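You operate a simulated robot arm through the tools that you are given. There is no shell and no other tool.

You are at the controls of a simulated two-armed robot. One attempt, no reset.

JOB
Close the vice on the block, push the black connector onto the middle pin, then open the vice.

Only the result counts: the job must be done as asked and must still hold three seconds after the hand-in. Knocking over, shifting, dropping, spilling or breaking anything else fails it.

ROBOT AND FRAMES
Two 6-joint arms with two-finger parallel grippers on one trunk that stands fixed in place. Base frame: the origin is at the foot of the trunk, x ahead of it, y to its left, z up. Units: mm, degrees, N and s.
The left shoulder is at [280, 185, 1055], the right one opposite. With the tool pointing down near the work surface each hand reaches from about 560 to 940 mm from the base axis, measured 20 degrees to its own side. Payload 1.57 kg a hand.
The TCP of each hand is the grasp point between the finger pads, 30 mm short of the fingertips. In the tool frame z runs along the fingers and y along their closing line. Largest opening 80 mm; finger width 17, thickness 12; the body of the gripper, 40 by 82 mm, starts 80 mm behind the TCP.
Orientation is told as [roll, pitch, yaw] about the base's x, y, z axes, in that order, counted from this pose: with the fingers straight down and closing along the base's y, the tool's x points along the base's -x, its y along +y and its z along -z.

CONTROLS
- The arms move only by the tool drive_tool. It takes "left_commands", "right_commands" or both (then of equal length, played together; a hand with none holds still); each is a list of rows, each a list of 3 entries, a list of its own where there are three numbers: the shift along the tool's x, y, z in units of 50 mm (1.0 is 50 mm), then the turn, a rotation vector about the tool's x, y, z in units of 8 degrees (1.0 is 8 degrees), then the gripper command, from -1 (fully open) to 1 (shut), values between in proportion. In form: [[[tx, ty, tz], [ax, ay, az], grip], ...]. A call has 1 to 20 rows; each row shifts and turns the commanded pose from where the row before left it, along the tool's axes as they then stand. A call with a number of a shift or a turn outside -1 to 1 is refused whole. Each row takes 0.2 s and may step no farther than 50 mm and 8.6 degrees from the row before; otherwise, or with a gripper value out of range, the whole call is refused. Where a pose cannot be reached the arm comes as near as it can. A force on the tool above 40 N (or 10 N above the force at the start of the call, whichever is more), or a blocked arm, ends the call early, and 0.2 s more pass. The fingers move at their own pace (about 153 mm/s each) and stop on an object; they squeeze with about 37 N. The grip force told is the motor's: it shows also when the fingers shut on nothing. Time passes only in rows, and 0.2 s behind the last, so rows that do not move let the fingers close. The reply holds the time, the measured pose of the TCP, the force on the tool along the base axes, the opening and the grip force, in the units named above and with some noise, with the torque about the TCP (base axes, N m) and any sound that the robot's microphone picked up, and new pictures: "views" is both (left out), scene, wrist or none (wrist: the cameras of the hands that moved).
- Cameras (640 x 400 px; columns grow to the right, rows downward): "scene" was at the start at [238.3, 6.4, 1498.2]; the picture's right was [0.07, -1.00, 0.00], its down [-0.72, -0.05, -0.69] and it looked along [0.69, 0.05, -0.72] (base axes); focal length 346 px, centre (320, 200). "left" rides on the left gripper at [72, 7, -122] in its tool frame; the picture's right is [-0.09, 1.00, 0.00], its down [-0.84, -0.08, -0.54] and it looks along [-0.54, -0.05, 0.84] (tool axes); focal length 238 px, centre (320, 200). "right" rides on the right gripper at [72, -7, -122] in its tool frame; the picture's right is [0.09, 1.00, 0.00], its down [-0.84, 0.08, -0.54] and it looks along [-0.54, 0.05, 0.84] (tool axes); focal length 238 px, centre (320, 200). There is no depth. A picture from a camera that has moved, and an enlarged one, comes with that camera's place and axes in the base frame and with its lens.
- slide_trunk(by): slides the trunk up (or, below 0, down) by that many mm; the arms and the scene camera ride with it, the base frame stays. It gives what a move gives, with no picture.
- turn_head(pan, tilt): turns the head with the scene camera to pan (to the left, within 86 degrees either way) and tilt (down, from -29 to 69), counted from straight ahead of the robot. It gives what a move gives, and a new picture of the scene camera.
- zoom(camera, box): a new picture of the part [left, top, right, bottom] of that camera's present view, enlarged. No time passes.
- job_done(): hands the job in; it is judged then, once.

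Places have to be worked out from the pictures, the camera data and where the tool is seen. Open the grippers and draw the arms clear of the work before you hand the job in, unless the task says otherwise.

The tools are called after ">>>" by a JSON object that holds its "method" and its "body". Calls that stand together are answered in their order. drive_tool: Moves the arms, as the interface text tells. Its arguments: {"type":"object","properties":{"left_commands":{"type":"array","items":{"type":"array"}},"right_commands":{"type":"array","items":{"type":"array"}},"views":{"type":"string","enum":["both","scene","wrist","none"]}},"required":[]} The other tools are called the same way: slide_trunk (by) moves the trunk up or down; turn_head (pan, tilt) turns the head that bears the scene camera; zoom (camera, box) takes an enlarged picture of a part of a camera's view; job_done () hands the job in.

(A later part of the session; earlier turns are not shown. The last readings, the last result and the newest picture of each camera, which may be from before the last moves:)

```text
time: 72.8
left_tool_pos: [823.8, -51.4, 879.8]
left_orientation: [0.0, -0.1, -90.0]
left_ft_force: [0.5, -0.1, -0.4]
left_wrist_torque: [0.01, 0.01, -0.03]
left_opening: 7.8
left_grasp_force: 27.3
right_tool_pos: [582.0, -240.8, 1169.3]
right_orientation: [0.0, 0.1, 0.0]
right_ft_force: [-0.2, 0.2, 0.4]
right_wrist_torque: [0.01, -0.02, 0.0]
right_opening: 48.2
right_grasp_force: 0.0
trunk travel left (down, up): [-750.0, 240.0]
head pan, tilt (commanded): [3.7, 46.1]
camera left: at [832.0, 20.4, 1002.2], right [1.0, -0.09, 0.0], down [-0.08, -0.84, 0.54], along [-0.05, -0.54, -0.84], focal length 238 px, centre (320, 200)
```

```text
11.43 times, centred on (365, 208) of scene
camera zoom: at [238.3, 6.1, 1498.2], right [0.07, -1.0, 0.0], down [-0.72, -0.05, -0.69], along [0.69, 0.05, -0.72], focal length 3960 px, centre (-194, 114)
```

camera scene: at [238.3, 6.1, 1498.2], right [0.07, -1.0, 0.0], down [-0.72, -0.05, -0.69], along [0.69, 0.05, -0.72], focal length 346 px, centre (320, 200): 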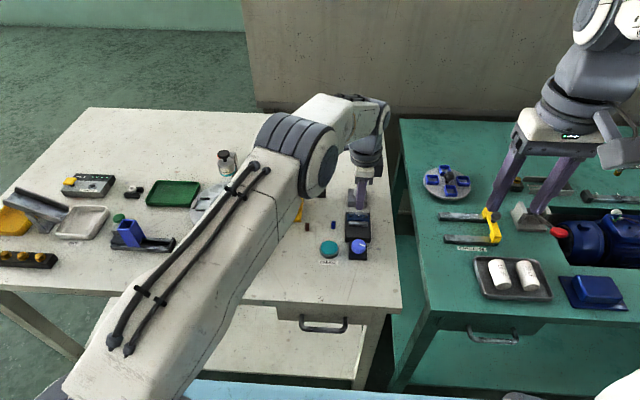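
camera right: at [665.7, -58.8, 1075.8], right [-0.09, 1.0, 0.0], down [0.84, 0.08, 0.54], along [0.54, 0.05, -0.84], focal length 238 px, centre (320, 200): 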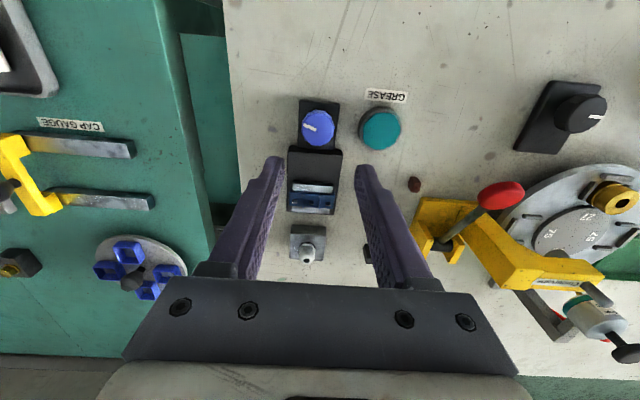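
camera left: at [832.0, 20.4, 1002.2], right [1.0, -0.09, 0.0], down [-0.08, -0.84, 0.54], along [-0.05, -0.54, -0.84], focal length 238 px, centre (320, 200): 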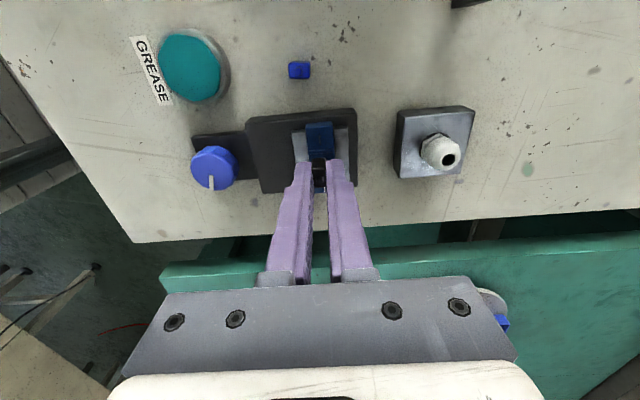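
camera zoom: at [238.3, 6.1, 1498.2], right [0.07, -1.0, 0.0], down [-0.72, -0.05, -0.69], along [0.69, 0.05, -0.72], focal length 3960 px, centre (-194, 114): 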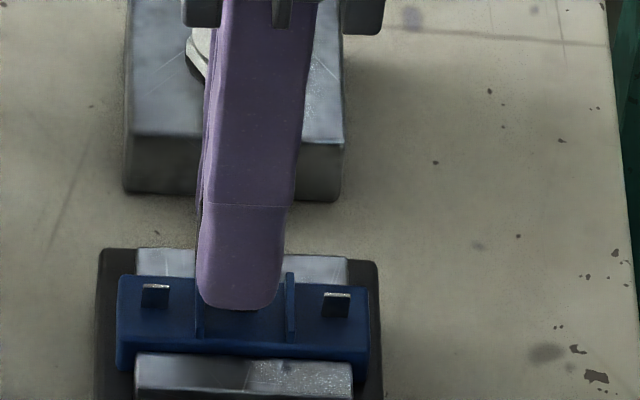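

Descending drifted the hand (camera now at (832.0,20.4)); the plug needs +1.4 mm x and −1.5 mm y. I apply that without descending and re-measure.

>>> {"method": "drive_tool", "body": {"left_commands": [[[-0.03, 0.028, 0], [0, 0, 0], 1], [[0, 0, 0], [0, 0, 0], 1], [[0, 0, 0], [0, 0, 0], 1], [[0, 0, 0], [0, 0, 0], 1]], "views": "wrist"}}

>>> {"method": "zoom", "body": {"camera": "left", "box": [290, 130, 350, 185]}}

>>> {"method": "zoom", "body": {"camera": "scene", "box": [350, 190, 380, 225]}}

```text
time: 73.8
left_tool_pos: [826.0, -51.6, 880.7]
left_orientation: [-0.1, -0.2, -90.0]
left_ft_force: [0.6, 0.4, 0.2]
left_wrist_torque: [-0.01, -0.02, -0.01]
left_opening: 8.3
left_grasp_force: 27.2
right_tool_pos: [581.6, -241.8, 1170.1]
right_orientation: [0.0, 0.1, 0.1]
right_ft_force: [0.4, 0.7, 0.2]
right_wrist_torque: [-0.02, 0.01, 0.03]
right_opening: 47.9
right_grasp_force: 0.1
trunk travel left (down, up): [-750.0, 240.0]
head pan, tilt (commanded): [3.7, 46.1]
camera left: at [833.8, 18.8, 1002.2], right [1.0, -0.09, 0.0], down [-0.08, -0.84, 0.54], along [-0.05, -0.54, -0.84], focal length 238 px, centre (320, 200)
```

left: 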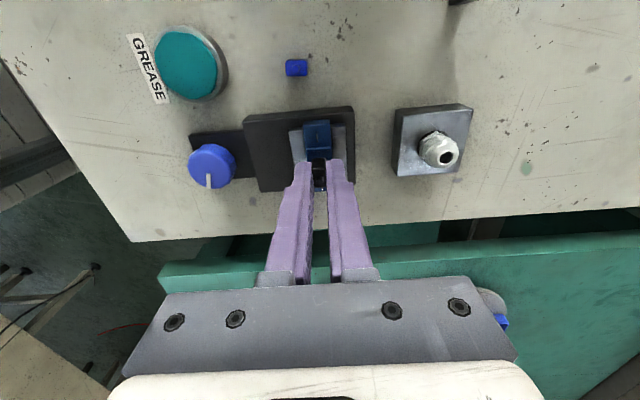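

```text
7.27 times, centred on (320, 158) of left
camera zoom: at [833.8, 18.8, 1002.2], right [1.0, -0.09, 0.0], down [-0.08, -0.84, 0.54], along [-0.05, -0.54, -0.84], focal length 1734 px, centre (320, 509)
```

zoom: 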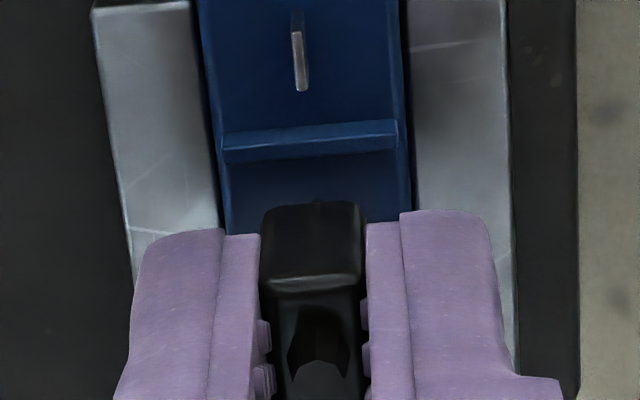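

```text
11.43 times, centred on (365, 208) of scene
camera zoom: at [238.3, 6.1, 1498.2], right [0.07, -1.0, 0.0], down [-0.72, -0.05, -0.69], along [0.69, 0.05, -0.72], focal length 3960 px, centre (-194, 114)
```

zoom: 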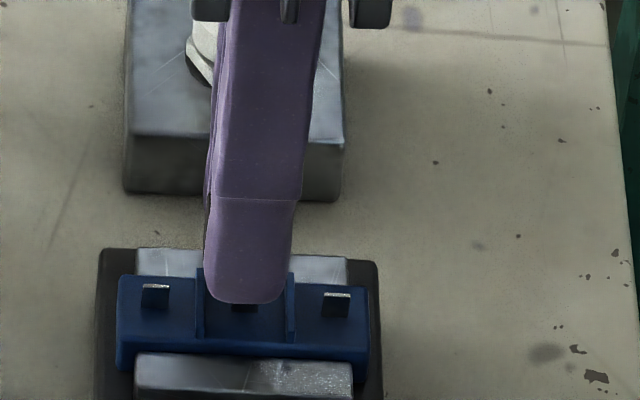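

The plug now sits within ~0.4 mm of the pin in both directions. I nudge slightly and descend 6 mm slowly, watching the force.

>>> {"method": "drive_tool", "body": {"left_commands": [[[0.008, -0.005, 0.04], [0, 0, 0], 1], [[0, 0, 0.04], [0, 0, 0], 1], [[0, 0, 0.04], [0, 0, 0], 1], [[0, 0, 0], [0, 0, 0], 1], [[0, 0, 0], [0, 0, 0], 1]], "views": "wrist"}}

>>> {"method": "zoom", "body": {"camera": "left", "box": [290, 130, 350, 185]}}

>>> {"method": "zoom", "body": {"camera": "scene", "box": [350, 190, 380, 225]}}

```text
time: 75.0
left_tool_pos: [825.1, -52.6, 874.2]
left_orientation: [-0.1, 0.0, -90.0]
left_ft_force: [0.1, 0.7, -0.6]
left_wrist_torque: [-0.01, -0.01, 0.04]
left_opening: 7.8
left_grasp_force: 27.1
right_tool_pos: [581.3, -241.3, 1169.5]
right_orientation: [0.0, 0.1, 0.0]
right_ft_force: [0.3, 0.3, 0.9]
right_wrist_torque: [-0.03, 0.01, -0.03]
right_opening: 48.1
right_grasp_force: 0.1
trunk travel left (down, up): [-750.0, 240.0]
head pan, tilt (commanded): [3.7, 46.1]
camera left: at [833.0, 19.3, 996.9], right [1.0, -0.09, 0.0], down [-0.08, -0.84, 0.54], along [-0.05, -0.54, -0.84], focal length 238 px, centre (320, 200)
```

left: 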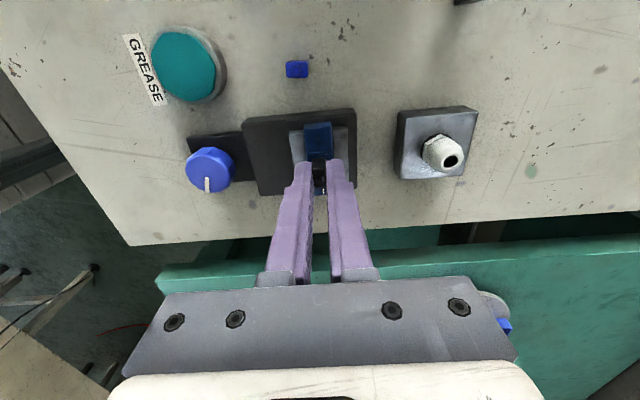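

```text
7.27 times, centred on (320, 158) of left
camera zoom: at [833.0, 19.3, 996.9], right [1.0, -0.09, 0.0], down [-0.08, -0.84, 0.54], along [-0.05, -0.54, -0.84], focal length 1734 px, centre (320, 509)
```

zoom: 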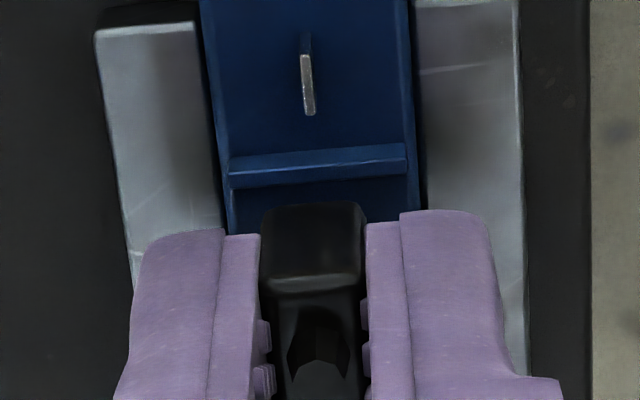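

```text
11.43 times, centred on (365, 208) of scene
camera zoom: at [238.3, 6.1, 1498.2], right [0.07, -1.0, 0.0], down [-0.72, -0.05, -0.69], along [0.69, 0.05, -0.72], focal length 3960 px, centre (-194, 114)
```

zoom: 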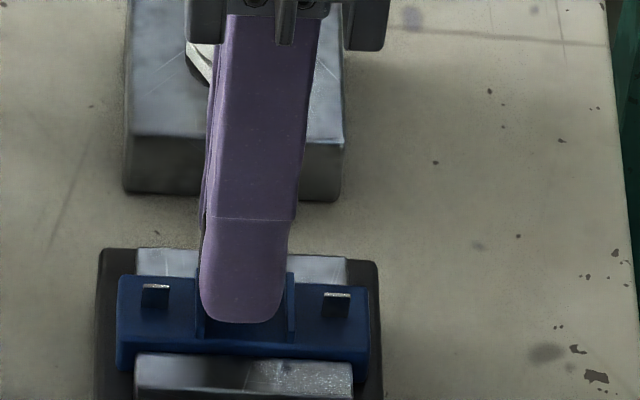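

Bottom is about at pin-top height with zero force. I apply a small correction (+0.45 x, −0.45 y) and go down 4 mm more in small steps.

>>> {"method": "drive_tool", "body": {"left_commands": [[[-0.01, 0.01, 0], [0, 0, 0], 1], [[-0.003, 0.004, 0.03], [0, 0, 0], 1], [[-0.003, 0.004, 0.03], [0, 0, 0], 1], [[0, 0, 0], [0, 0, 0], 1], [[0, 0, 0], [0, 0, 0], 1]], "views": "wrist"}}

>>> {"method": "zoom", "body": {"camera": "left", "box": [290, 130, 350, 185]}}

>>> {"method": "zoom", "body": {"camera": "scene", "box": [350, 190, 380, 225]}}

```text
time: 76.2
left_tool_pos: [826.7, -51.7, 869.8]
left_orientation: [-0.1, -0.1, -90.0]
left_ft_force: [0.2, 0.7, -0.7]
left_wrist_torque: [0.0, 0.01, -0.01]
left_opening: 8.1
left_grasp_force: 26.9
right_tool_pos: [581.5, -242.2, 1169.9]
right_orientation: [0.0, -0.1, 0.1]
right_ft_force: [-0.4, 0.0, 0.5]
right_wrist_torque: [0.01, 0.0, 0.0]
right_opening: 47.8
right_grasp_force: 0.0
trunk travel left (down, up): [-750.0, 240.0]
head pan, tilt (commanded): [3.7, 46.1]
camera left: at [833.7, 18.9, 992.6], right [1.0, -0.09, 0.0], down [-0.08, -0.84, 0.54], along [-0.05, -0.54, -0.84], focal length 238 px, centre (320, 200)
```

left: 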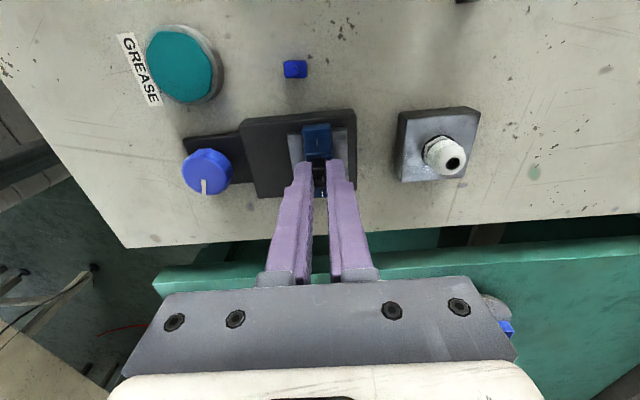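

```text
7.27 times, centred on (320, 158) of left
camera zoom: at [833.7, 18.9, 992.6], right [1.0, -0.09, 0.0], down [-0.08, -0.84, 0.54], along [-0.05, -0.54, -0.84], focal length 1734 px, centre (320, 509)
```

zoom: 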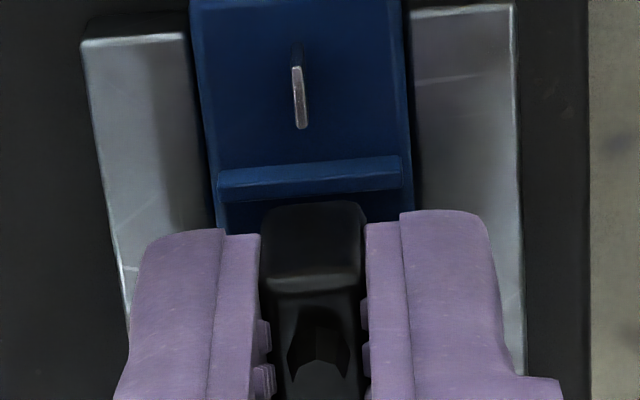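

```text
11.43 times, centred on (365, 208) of scene
camera zoom: at [238.3, 6.1, 1498.2], right [0.07, -1.0, 0.0], down [-0.72, -0.05, -0.69], along [0.69, 0.05, -0.72], focal length 3960 px, centre (-194, 114)
```

zoom: 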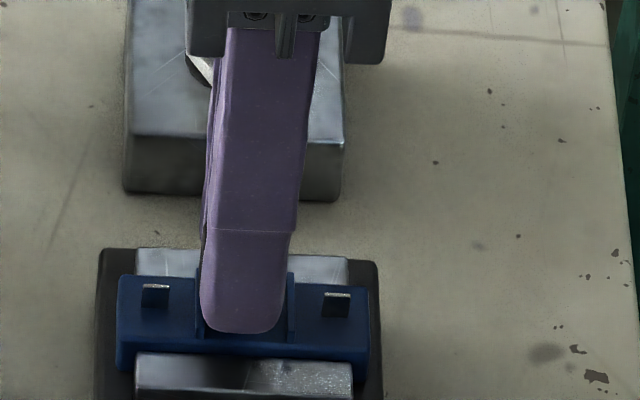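

Force is still zero and alignment is now ≈(0,0). I continue down 3 mm in 1 mm steps.

>>> {"method": "drive_tool", "body": {"left_commands": [[[-0.002, 0.002, 0.02], [0, 0, 0], 1], [[-0.002, 0.002, 0.02], [0, 0, 0], 1], [[-0.002, 0.002, 0.02], [0, 0, 0], 1], [[0, 0, 0], [0, 0, 0], 1], [[0, 0, 0], [0, 0, 0], 1]], "views": "wrist"}}

>>> {"method": "zoom", "body": {"camera": "left", "box": [290, 130, 350, 185]}}

>>> {"method": "zoom", "body": {"camera": "scene", "box": [350, 190, 380, 225]}}

```text
time: 77.4
left_tool_pos: [825.9, -50.9, 867.3]
left_orientation: [-0.1, -0.1, -89.9]
left_ft_force: [-0.7, 0.7, 0.1]
left_wrist_torque: [0.02, -0.01, 0.0]
left_opening: 7.9
left_grasp_force: 26.8
right_tool_pos: [582.7, -241.8, 1168.9]
right_orientation: [-0.1, 0.0, 0.0]
right_ft_force: [1.3, -0.4, 0.0]
right_wrist_torque: [-0.02, 0.0, -0.02]
right_opening: 47.7
right_grasp_force: 0.0
trunk travel left (down, up): [-750.0, 240.0]
head pan, tilt (commanded): [3.7, 46.1]
camera left: at [833.4, 19.5, 990.1], right [1.0, -0.09, 0.0], down [-0.08, -0.84, 0.54], along [-0.05, -0.54, -0.84], focal length 238 px, centre (320, 200)
```

left: 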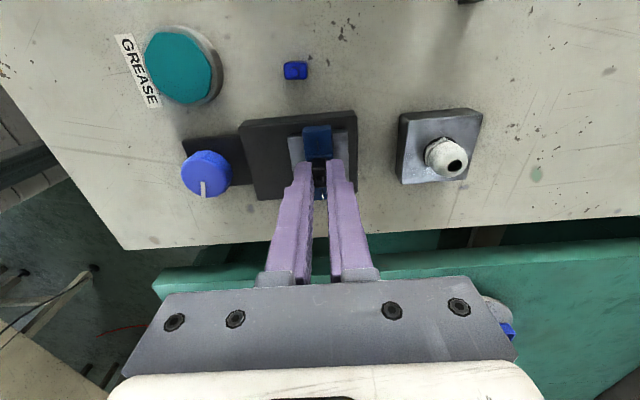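

```text
7.27 times, centred on (320, 158) of left
camera zoom: at [833.4, 19.5, 990.1], right [1.0, -0.09, 0.0], down [-0.08, -0.84, 0.54], along [-0.05, -0.54, -0.84], focal length 1734 px, centre (320, 509)
```

zoom: 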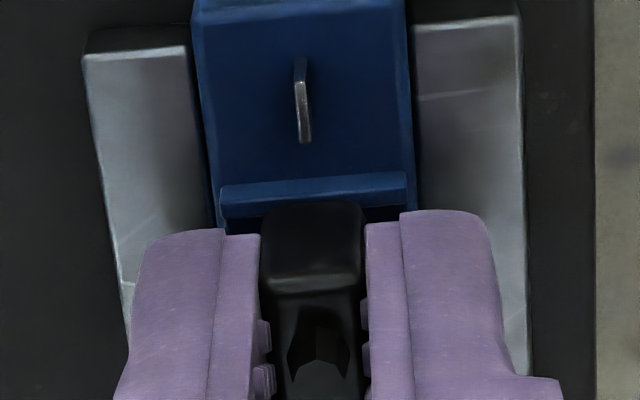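

```text
11.43 times, centred on (365, 208) of scene
camera zoom: at [238.3, 6.1, 1498.2], right [0.07, -1.0, 0.0], down [-0.72, -0.05, -0.69], along [0.69, 0.05, -0.72], focal length 3960 px, centre (-194, 114)
```

zoom: 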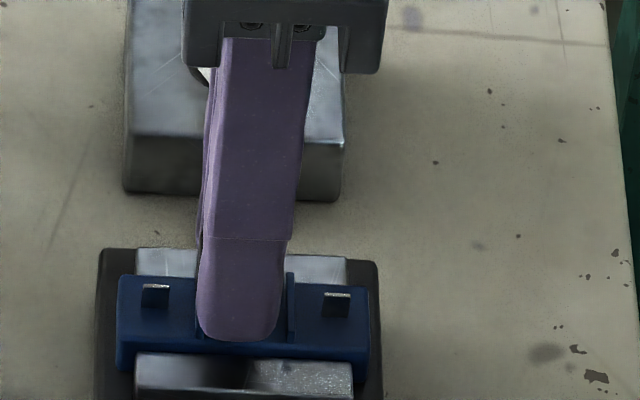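

Still no force at TCP z≈868. I correct −0.6 mm in y, +0.2 in x and go down another 2 mm.

>>> {"method": "drive_tool", "body": {"left_commands": [[[-0.012, 0.004, 0], [0, 0, 0], 1], [[-0.002, 0.002, 0.02], [0, 0, 0], 1], [[-0.002, 0.002, 0.02], [0, 0, 0], 1], [[0, 0, 0], [0, 0, 0], 1], [[0, 0, 0], [0, 0, 0], 1]], "views": "wrist"}}

>>> {"method": "zoom", "body": {"camera": "left", "box": [290, 130, 350, 185]}}

>>> {"method": "zoom", "body": {"camera": "scene", "box": [350, 190, 380, 225]}}

```text
time: 78.6
left_tool_pos: [826.4, -53.2, 865.7]
left_orientation: [-0.1, -0.1, -90.0]
left_ft_force: [0.5, -0.2, -0.7]
left_wrist_torque: [0.0, 0.0, -0.06]
left_opening: 8.2
left_grasp_force: 27.1
right_tool_pos: [581.2, -241.6, 1170.9]
right_orientation: [0.0, 0.0, 0.0]
right_ft_force: [-0.2, -0.2, 0.2]
right_wrist_torque: [0.01, 0.0, 0.01]
right_opening: 47.9
right_grasp_force: 0.1
trunk travel left (down, up): [-750.0, 240.0]
head pan, tilt (commanded): [3.7, 46.1]
camera left: at [834.1, 18.6, 987.8], right [1.0, -0.09, 0.0], down [-0.08, -0.84, 0.54], along [-0.05, -0.54, -0.84], focal length 238 px, centre (320, 200)
```

left: 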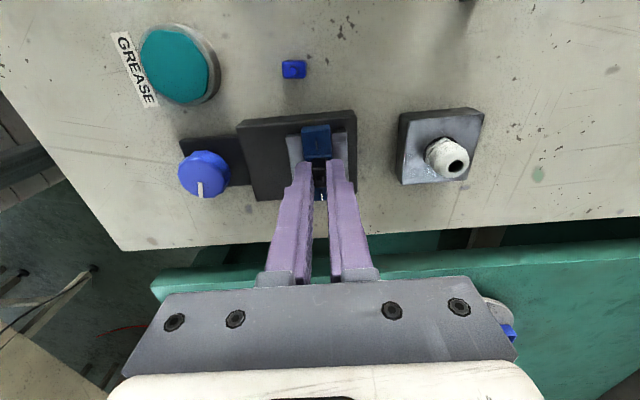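

```text
7.27 times, centred on (320, 158) of left
camera zoom: at [834.1, 18.6, 987.8], right [1.0, -0.09, 0.0], down [-0.08, -0.84, 0.54], along [-0.05, -0.54, -0.84], focal length 1734 px, centre (320, 509)
```

zoom: 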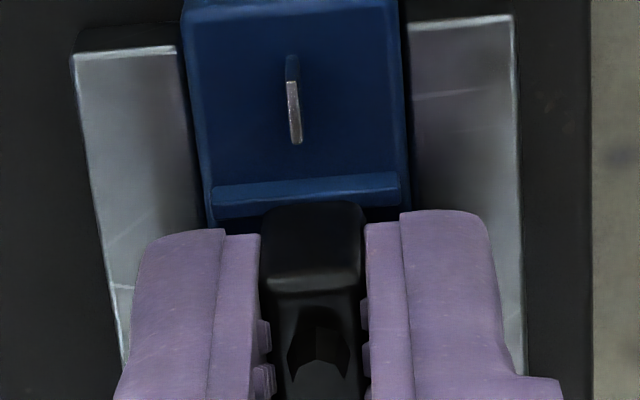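

```text
11.43 times, centred on (365, 208) of scene
camera zoom: at [238.3, 6.1, 1498.2], right [0.07, -1.0, 0.0], down [-0.72, -0.05, -0.69], along [0.69, 0.05, -0.72], focal length 3960 px, centre (-194, 114)
```

zoom: 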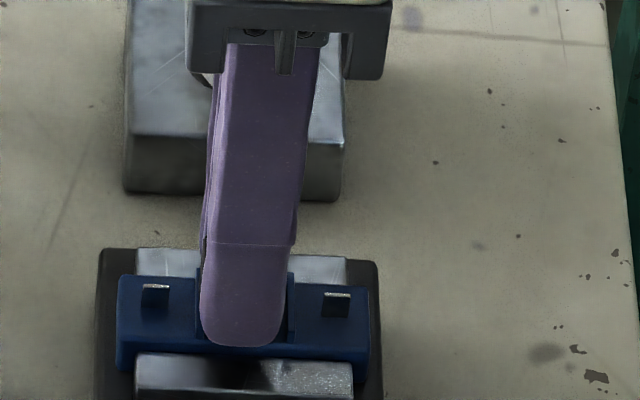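

Still no contact at TCP z≈866. Alignment error now about (+0.5 x, −0.4 y); I correct that and lower 2 mm more in 1 mm steps.

>>> {"method": "drive_tool", "body": {"left_commands": [[[0.007, -0.008, 0], [0, 0, 0], 1], [[-0.001, 0.001, 0.02], [0, 0, 0], 1], [[-0.001, 0.001, 0.02], [0, 0, 0], 1], [[0, 0, 0], [0, 0, 0], 1], [[0, 0, 0], [0, 0, 0], 1]], "views": "wrist"}}

>>> {"method": "zoom", "body": {"camera": "left", "box": [290, 130, 350, 185]}}

>>> {"method": "zoom", "body": {"camera": "scene", "box": [350, 190, 380, 225]}}

```text
time: 79.8
left_tool_pos: [825.5, -53.3, 865.0]
left_orientation: [-0.1, -0.2, -90.0]
left_ft_force: [0.0, 0.0, -1.1]
left_wrist_torque: [0.0, 0.02, 0.02]
left_opening: 8.1
left_grasp_force: 26.9
right_tool_pos: [582.4, -241.2, 1169.9]
right_orientation: [-0.1, 0.0, 0.0]
right_ft_force: [0.0, -0.1, -0.2]
right_wrist_torque: [0.0, -0.04, 0.02]
right_opening: 48.0
right_grasp_force: 0.1
trunk travel left (down, up): [-750.0, 240.0]
head pan, tilt (commanded): [3.7, 46.1]
camera left: at [833.0, 17.9, 986.5], right [1.0, -0.09, 0.0], down [-0.08, -0.84, 0.54], along [-0.05, -0.54, -0.84], focal length 238 px, centre (320, 200)
```

left: 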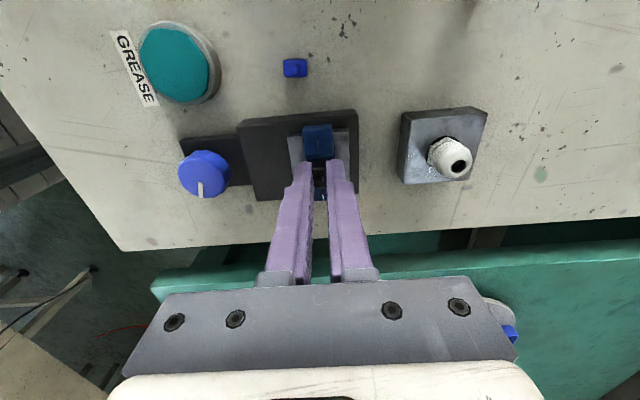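

```text
7.27 times, centred on (320, 158) of left
camera zoom: at [833.0, 17.9, 986.5], right [1.0, -0.09, 0.0], down [-0.08, -0.84, 0.54], along [-0.05, -0.54, -0.84], focal length 1734 px, centre (320, 509)
```

zoom: 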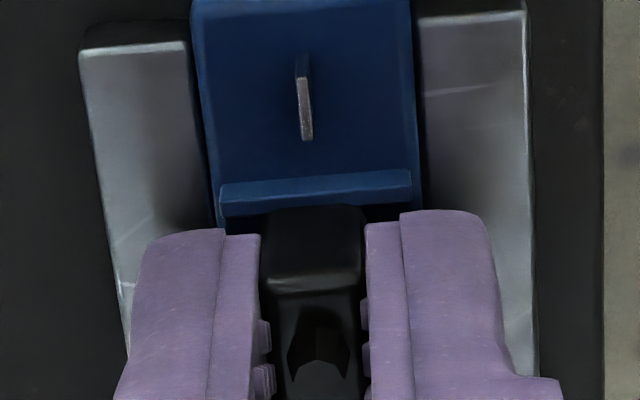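

```text
11.43 times, centred on (365, 208) of scene
camera zoom: at [238.3, 6.1, 1498.2], right [0.07, -1.0, 0.0], down [-0.72, -0.05, -0.69], along [0.69, 0.05, -0.72], focal length 3960 px, centre (-194, 114)
```

zoom: 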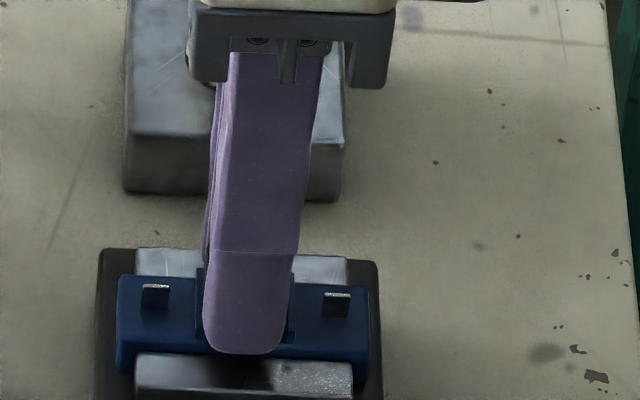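

Before pushing further I want to verify from the side how the plug sits relative to the pin. I bring the right hand's camera round to a low side view from the right, keeping well clear.

>>> {"method": "drive_tool", "body": {"right_commands": [[[-0.337, -0.04, 0.7], [0, 0, 0], -0.2], [[-0.337, -0.04, 0.7], [0, 0, 0], -0.2], [[-0.337, -0.04, 0.7], [0, 0, 0], -0.2], [[-0.337, -0.04, 0.7], [0, 0, 0], -0.2], [[-0.337, -0.04, 0.7], [0, 0, 0], -0.2], [[-0.337, -0.04, 0.7], [0, 0, 0], -0.2], [[0, 0, 0], [-1, 0, 0], -0.2], [[0, 0, 0], [-1, 0, 0], -0.2], [[0, 0, 0], [-1, 0, 0], -0.2], [[0, 0, 0], [-1, 0, 0], -0.2], [[0, 0, 0], [-1, 0, 0], -0.2], [[0, 0, 0], [-1, 0, 0], -0.2], [[0, 0, 0], [-1, 0, 0], -0.2], [[0, 0, 0], [-1, 0, 0], -0.2], [[0, 0, 0], [0, 0, 0], -0.2]], "views": "both"}}

```text
time: 83.0
left_tool_pos: [826.6, -52.9, 864.7]
left_orientation: [-0.1, -0.1, -90.0]
left_ft_force: [-0.4, -0.4, -0.9]
left_wrist_torque: [0.02, 0.01, 0.02]
left_opening: 8.1
left_grasp_force: 26.8
right_tool_pos: [683.4, -252.6, 960.9]
right_orientation: [64.1, 0.0, 0.0]
right_ft_force: [0.0, 0.3, -0.9]
right_wrist_torque: [0.04, 0.02, -0.02]
right_opening: 48.2
right_grasp_force: 0.0
trunk travel left (down, up): [-750.0, 240.0]
head pan, tilt (commanded): [3.7, 46.1]
camera scene: at [238.5, 5.9, 1498.2], right [0.07, -1.0, 0.0], down [-0.72, -0.05, -0.69], along [0.69, 0.05, -0.72], focal length 346 px, centre (320, 200)
camera right: at [609.9, -365.4, 1007.6], right [-0.09, 0.43, 0.9], down [0.84, -0.45, 0.31], along [0.54, 0.78, -0.32], focal length 238 px, centre (320, 200)
```

scene: 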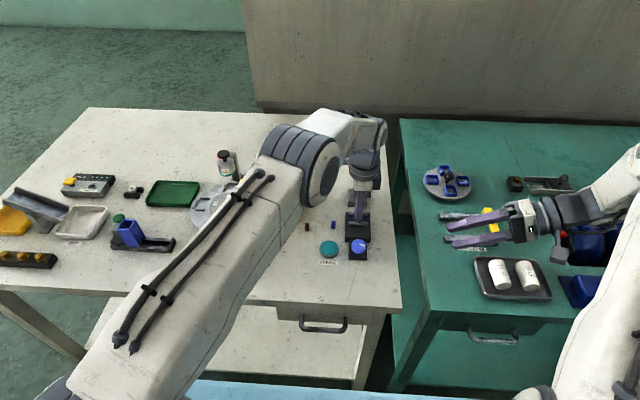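
right: 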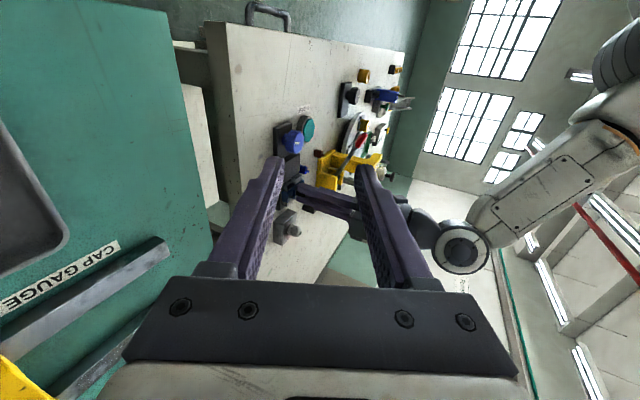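

The view works (image right ≈ up). I zoom in on the plug and block.

>>> {"method": "zoom", "body": {"camera": "right", "box": [270, 165, 330, 220]}}

>>> {"method": "zoom", "body": {"camera": "right", "box": [282, 180, 310, 204]}}

```text
7.27 times, centred on (300, 192) of right
camera zoom: at [609.9, -365.4, 1007.6], right [-0.09, 0.43, 0.9], down [0.84, -0.45, 0.31], along [0.54, 0.78, -0.32], focal length 1734 px, centre (466, 254)
```

zoom: 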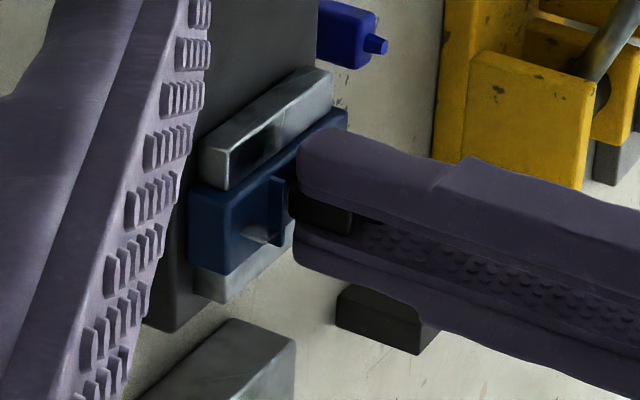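

```text
16.00 times, centred on (296, 192) of right
camera zoom: at [609.9, -365.4, 1007.6], right [-0.09, 0.43, 0.9], down [0.84, -0.45, 0.31], along [0.54, 0.78, -0.32], focal length 3814 px, centre (704, 328)
```

zoom: 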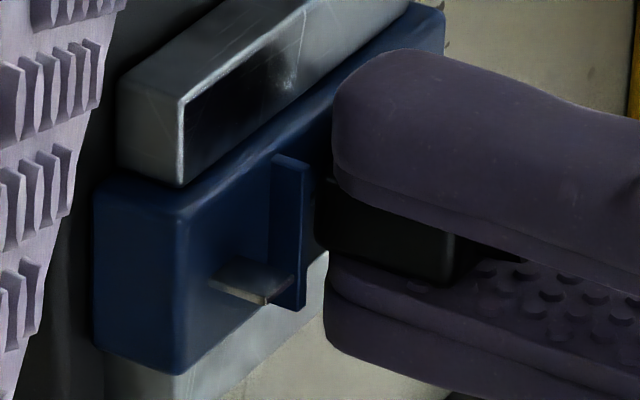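

This side view shows the plug's bottom (z≈836) already ~3.5 mm below the pin-tip level (≈840) with no force, so the blade is inside the plug, and ~3 mm remain to the block. But the fingertips are only ~1 mm above the dividers, so I'll regrip higher: lower 1 mm, then open gently to ~14 mm.

>>> {"method": "drive_tool", "body": {"left_commands": [[[0.01, 0.004, 0.02], [0, 0, 0], 1], [[0, 0, 0], [0, 0, 0], 1], [[0, 0, 0], [0, 0, 0], 1]], "views": "wrist"}}

>>> {"method": "zoom", "body": {"camera": "right", "box": [282, 180, 310, 204]}}

>>> {"method": "zoom", "body": {"camera": "left", "box": [290, 130, 350, 185]}}

```text
time: 83.8
left_tool_pos: [825.2, -52.8, 863.1]
left_orientation: [-0.1, -0.1, -90.0]
left_ft_force: [-0.7, -0.2, 0.2]
left_wrist_torque: [0.02, -0.01, 0.01]
left_opening: 8.0
left_grasp_force: 26.7
right_tool_pos: [681.8, -253.4, 959.5]
right_orientation: [64.1, 0.0, 0.1]
right_ft_force: [-0.8, 0.2, -0.6]
right_wrist_torque: [-0.05, 0.0, -0.06]
right_opening: 47.7
right_grasp_force: 0.0
trunk travel left (down, up): [-750.0, 240.0]
head pan, tilt (commanded): [3.7, 46.1]
camera left: at [833.0, 18.5, 985.5], right [1.0, -0.09, 0.0], down [-0.08, -0.84, 0.54], along [-0.05, -0.54, -0.84], focal length 238 px, centre (320, 200)
```

left: 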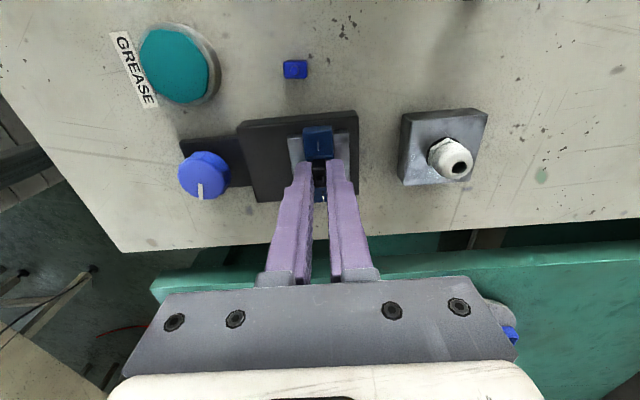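

```text
16.00 times, centred on (296, 192) of right
camera zoom: at [609.7, -365.1, 1007.8], right [-0.09, 0.44, 0.9], down [0.84, -0.45, 0.31], along [0.54, 0.78, -0.32], focal length 3814 px, centre (704, 328)
```

zoom: 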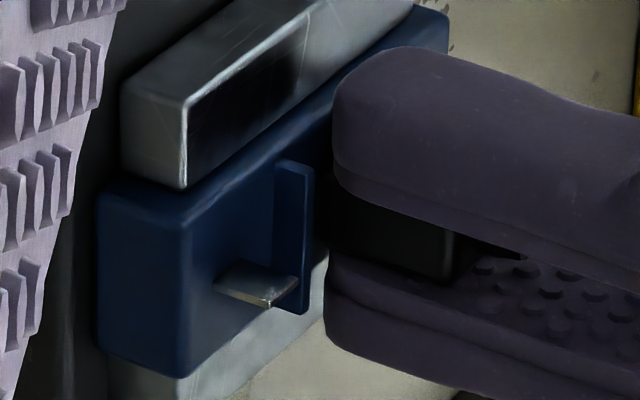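

```text
7.27 times, centred on (320, 158) of left
camera zoom: at [833.0, 18.5, 985.5], right [1.0, -0.09, 0.0], down [-0.08, -0.84, 0.54], along [-0.05, -0.54, -0.84], focal length 1734 px, centre (320, 509)
```

zoom: 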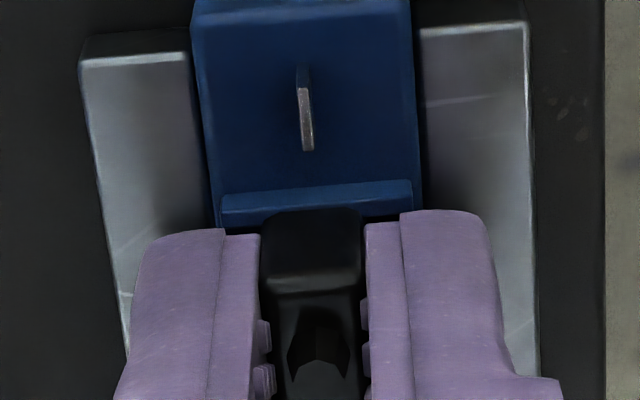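

The plug has sunk behind the divider edge, still without force. Now I open gently to ~14 mm to leave the plug standing on the pin, and look.

>>> {"method": "drive_tool", "body": {"left_commands": [[[0, 0, 0], [0, 0, 0], 0.78], [[0, 0, 0], [0, 0, 0], 0.7], [[0, 0, 0], [0, 0, 0], 0.65], [[0, 0, 0], [0, 0, 0], 0.65]], "views": "wrist"}}

>>> {"method": "zoom", "body": {"camera": "right", "box": [282, 180, 310, 204]}}

>>> {"method": "zoom", "body": {"camera": "left", "box": [290, 130, 350, 185]}}

```text
time: 84.8
left_tool_pos: [824.8, -52.8, 863.9]
left_orientation: [-0.1, -0.2, -90.0]
left_ft_force: [-0.3, 0.9, -0.5]
left_wrist_torque: [0.01, 0.0, 0.01]
left_opening: 14.0
left_grasp_force: 0.0
right_tool_pos: [682.8, -253.1, 960.7]
right_orientation: [63.9, 0.1, 0.0]
right_ft_force: [0.4, 0.6, -0.3]
right_wrist_torque: [0.0, -0.03, 0.0]
right_opening: 47.9
right_grasp_force: 0.0
trunk travel left (down, up): [-750.0, 240.0]
head pan, tilt (commanded): [3.7, 46.1]
camera left: at [833.0, 18.5, 985.6], right [1.0, -0.09, 0.0], down [-0.08, -0.84, 0.54], along [-0.05, -0.54, -0.84], focal length 238 px, centre (320, 200)
```

left: 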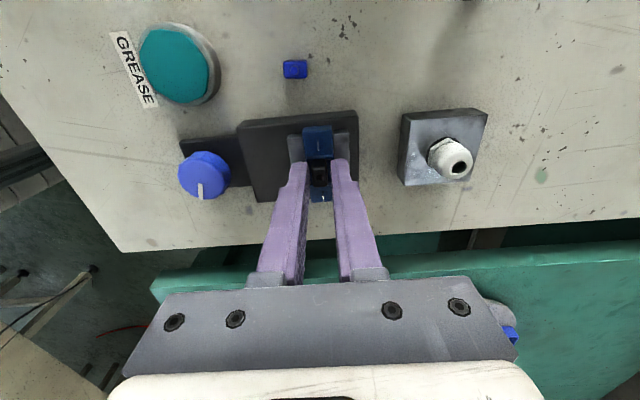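

```text
16.00 times, centred on (296, 192) of right
camera zoom: at [609.7, -365.1, 1007.8], right [-0.09, 0.44, 0.9], down [0.84, -0.45, 0.31], along [0.54, 0.78, -0.32], focal length 3814 px, centre (704, 328)
```

zoom: 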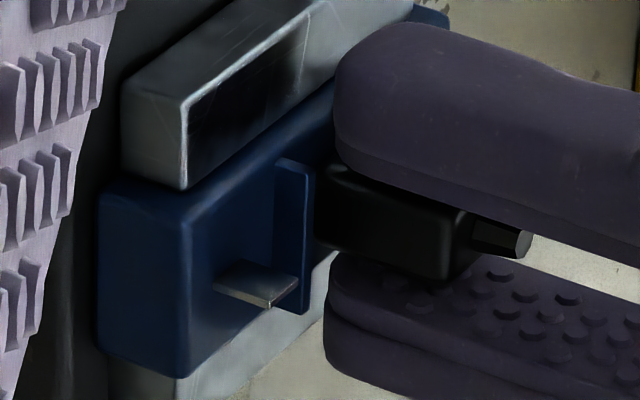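

```text
7.27 times, centred on (320, 158) of left
camera zoom: at [833.0, 18.5, 985.6], right [1.0, -0.09, 0.0], down [-0.08, -0.84, 0.54], along [-0.05, -0.54, -0.84], focal length 1734 px, centre (320, 509)
```

zoom: 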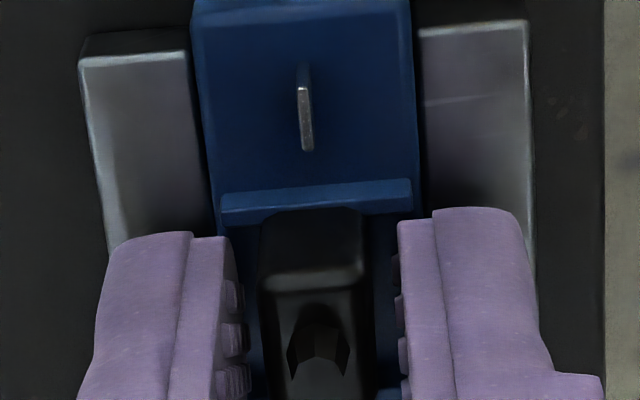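

The plug stands upright on the pin by itself. I raise the open fingers 6.5 mm, recentre them on the plug (−1.5 mm in y), and look before regripping.

>>> {"method": "drive_tool", "body": {"left_commands": [[[0, 0, -0.065], [0, 0, 0], 0.65], [[0, 0, -0.065], [0, 0, 0], 0.65], [[-0.03, 0, 0], [0, 0, 0], 0.65], [[0, 0, 0], [0, 0, 0], 0.65], [[0, 0, 0], [0, 0, 0], 0.65]], "views": "wrist"}}

>>> {"method": "zoom", "body": {"camera": "right", "box": [282, 180, 310, 204]}}

>>> {"method": "zoom", "body": {"camera": "left", "box": [290, 130, 350, 185]}}

```text
time: 86.0
left_tool_pos: [827.6, -53.4, 870.1]
left_orientation: [-0.1, 0.0, -90.0]
left_ft_force: [1.1, 0.5, -0.4]
left_wrist_torque: [0.01, -0.02, 0.03]
left_opening: 14.1
left_grasp_force: 0.0
right_tool_pos: [683.8, -253.7, 960.8]
right_orientation: [64.0, 0.0, -0.1]
right_ft_force: [0.1, -0.1, -0.5]
right_wrist_torque: [0.0, 0.0, -0.01]
right_opening: 47.8
right_grasp_force: 0.0
trunk travel left (down, up): [-750.0, 240.0]
head pan, tilt (commanded): [3.7, 46.1]
camera left: at [834.7, 17.8, 992.3], right [1.0, -0.09, 0.0], down [-0.08, -0.84, 0.54], along [-0.05, -0.54, -0.84], focal length 238 px, centre (320, 200)
```

left: 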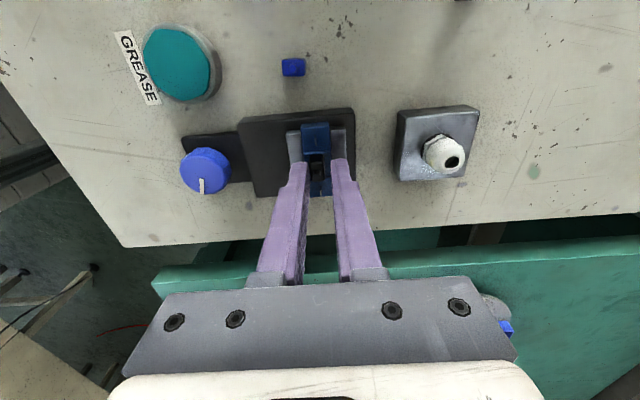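

```text
16.00 times, centred on (296, 192) of right
camera zoom: at [609.7, -365.1, 1007.8], right [-0.09, 0.44, 0.9], down [0.84, -0.45, 0.31], along [0.54, 0.78, -0.32], focal length 3814 px, centre (704, 328)
```

zoom: 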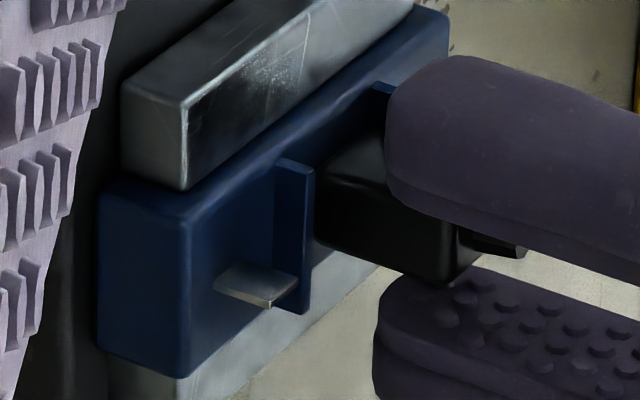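

```text
7.27 times, centred on (320, 158) of left
camera zoom: at [834.7, 17.8, 992.3], right [1.0, -0.09, 0.0], down [-0.08, -0.84, 0.54], along [-0.05, -0.54, -0.84], focal length 1734 px, centre (320, 509)
```

zoom: 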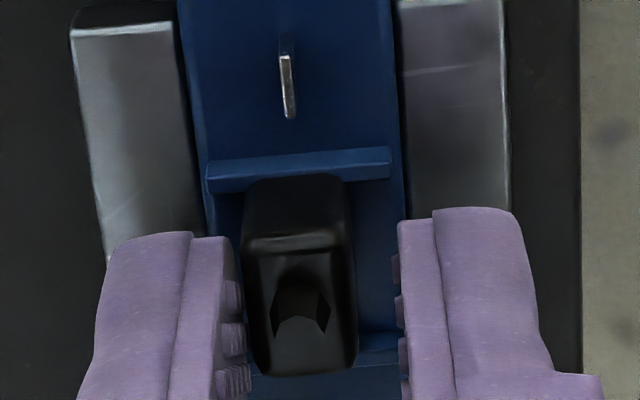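

The plug stands squarely on the pin; the fingers are ~1.7 mm too far in +x. I centre them and close on the upper part of the plug.

>>> {"method": "drive_tool", "body": {"left_commands": [[[0, -0.034, 0], [0, 0, 0], 0.65], [[0, 0, 0], [0, 0, 0], 0.65], [[0, 0, 0], [0, 0, 0], 0.75], [[0, 0, 0], [0, 0, 0], 1], [[0, 0, 0], [0, 0, 0], 1]], "views": "wrist"}}

>>> {"method": "zoom", "body": {"camera": "right", "box": [282, 180, 310, 204]}}

>>> {"method": "zoom", "body": {"camera": "left", "box": [290, 130, 350, 185]}}

```text
time: 87.2
left_tool_pos: [825.7, -52.9, 870.5]
left_orientation: [-0.1, 0.0, -89.9]
left_ft_force: [-0.4, -0.3, 0.0]
left_wrist_torque: [0.02, -0.02, 0.05]
left_opening: 8.0
left_grasp_force: 26.3
right_tool_pos: [683.8, -253.5, 959.8]
right_orientation: [64.0, 0.1, 0.0]
right_ft_force: [-1.0, 0.1, 0.0]
right_wrist_torque: [0.0, -0.02, 0.0]
right_opening: 48.2
right_grasp_force: 0.0
trunk travel left (down, up): [-750.0, 240.0]
head pan, tilt (commanded): [3.7, 46.1]
camera left: at [832.8, 17.8, 992.5], right [1.0, -0.09, 0.0], down [-0.08, -0.84, 0.54], along [-0.05, -0.54, -0.84], focal length 238 px, centre (320, 200)
```

left: 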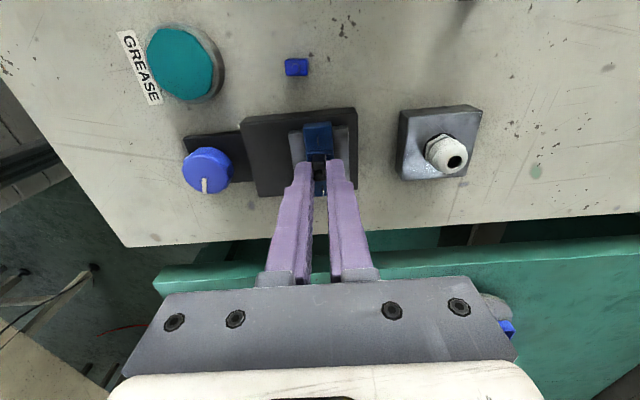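

```text
16.00 times, centred on (296, 192) of right
camera zoom: at [609.7, -365.1, 1007.8], right [-0.09, 0.44, 0.9], down [0.84, -0.45, 0.31], along [0.54, 0.78, -0.32], focal length 3814 px, centre (704, 328)
```

zoom: 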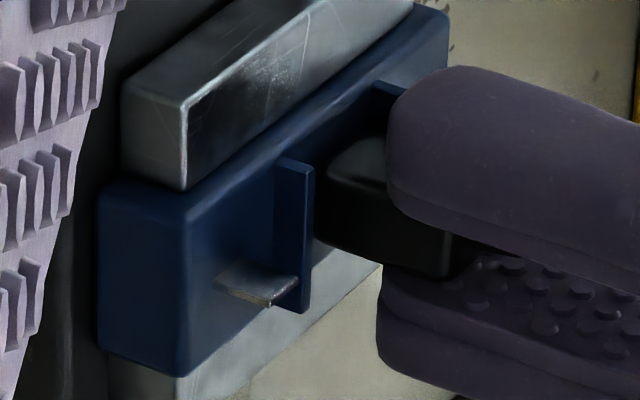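

```text
7.27 times, centred on (320, 158) of left
camera zoom: at [832.8, 17.8, 992.5], right [1.0, -0.09, 0.0], down [-0.08, -0.84, 0.54], along [-0.05, -0.54, -0.84], focal length 1734 px, centre (320, 509)
```

zoom: 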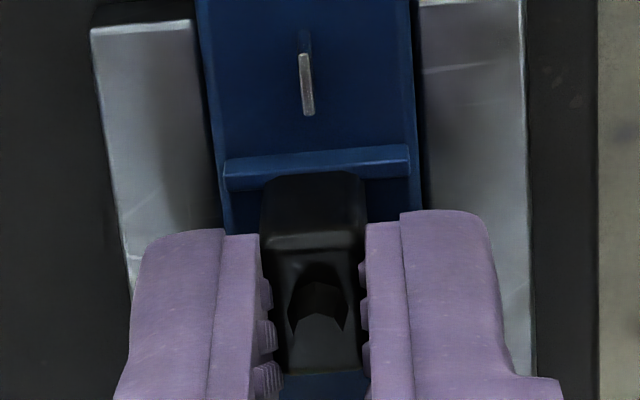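

Regripped higher, centred. Now I push down 3 mm in small steps and watch the force.

>>> {"method": "drive_tool", "body": {"left_commands": [[[0, 0, 0.02], [0, 0, 0], 1], [[0, 0, 0.02], [0, 0, 0], 1], [[0, 0, 0.02], [0, 0, 0], 1], [[0, 0, 0], [0, 0, 0], 1]], "views": "wrist"}}

>>> {"method": "zoom", "body": {"camera": "right", "box": [282, 180, 310, 204]}}

>>> {"method": "zoom", "body": {"camera": "left", "box": [290, 130, 350, 185]}}

```text
time: 88.2
left_tool_pos: [825.9, -53.4, 869.1]
left_orientation: [0.1, -0.2, -90.0]
left_ft_force: [-1.0, 1.2, 15.4]
left_wrist_torque: [0.12, 0.0, -0.04]
left_opening: 8.1
left_grasp_force: 26.9
right_tool_pos: [682.6, -252.3, 960.7]
right_orientation: [63.9, 0.0, 0.0]
right_ft_force: [-0.4, -0.3, 0.0]
right_wrist_torque: [-0.01, 0.03, 0.01]
right_opening: 47.9
right_grasp_force: 0.1
trunk travel left (down, up): [-750.0, 240.0]
head pan, tilt (commanded): [3.7, 46.1]
camera left: at [832.7, 17.1, 991.6], right [1.0, -0.09, 0.0], down [-0.08, -0.84, 0.54], along [-0.05, -0.54, -0.84], focal length 238 px, centre (320, 200)
```

left: 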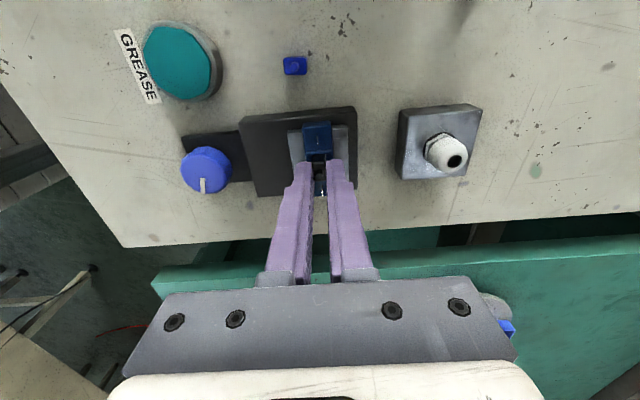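

```text
16.00 times, centred on (296, 192) of right
camera zoom: at [609.3, -365.0, 1008.3], right [-0.09, 0.44, 0.89], down [0.84, -0.45, 0.31], along [0.54, 0.78, -0.32], focal length 3814 px, centre (704, 328)
```

zoom: 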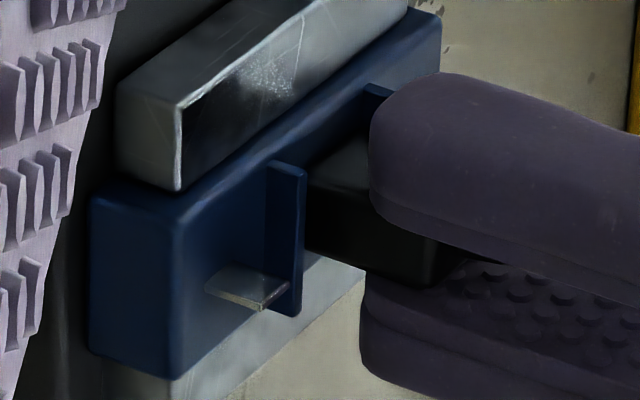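

```text
7.27 times, centred on (320, 158) of left
camera zoom: at [832.7, 17.1, 991.6], right [1.0, -0.09, 0.0], down [-0.08, -0.84, 0.54], along [-0.05, -0.54, -0.84], focal length 1734 px, centre (320, 509)
```

zoom: 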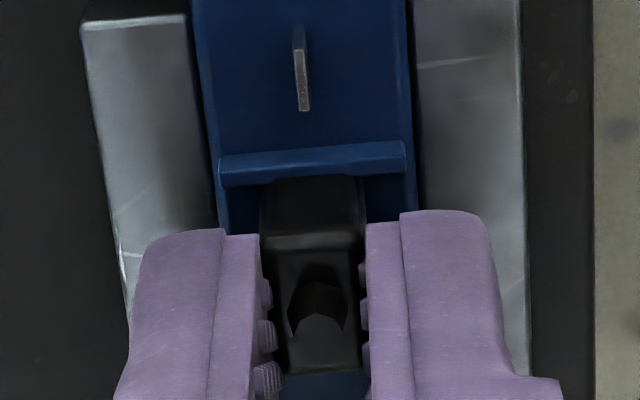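

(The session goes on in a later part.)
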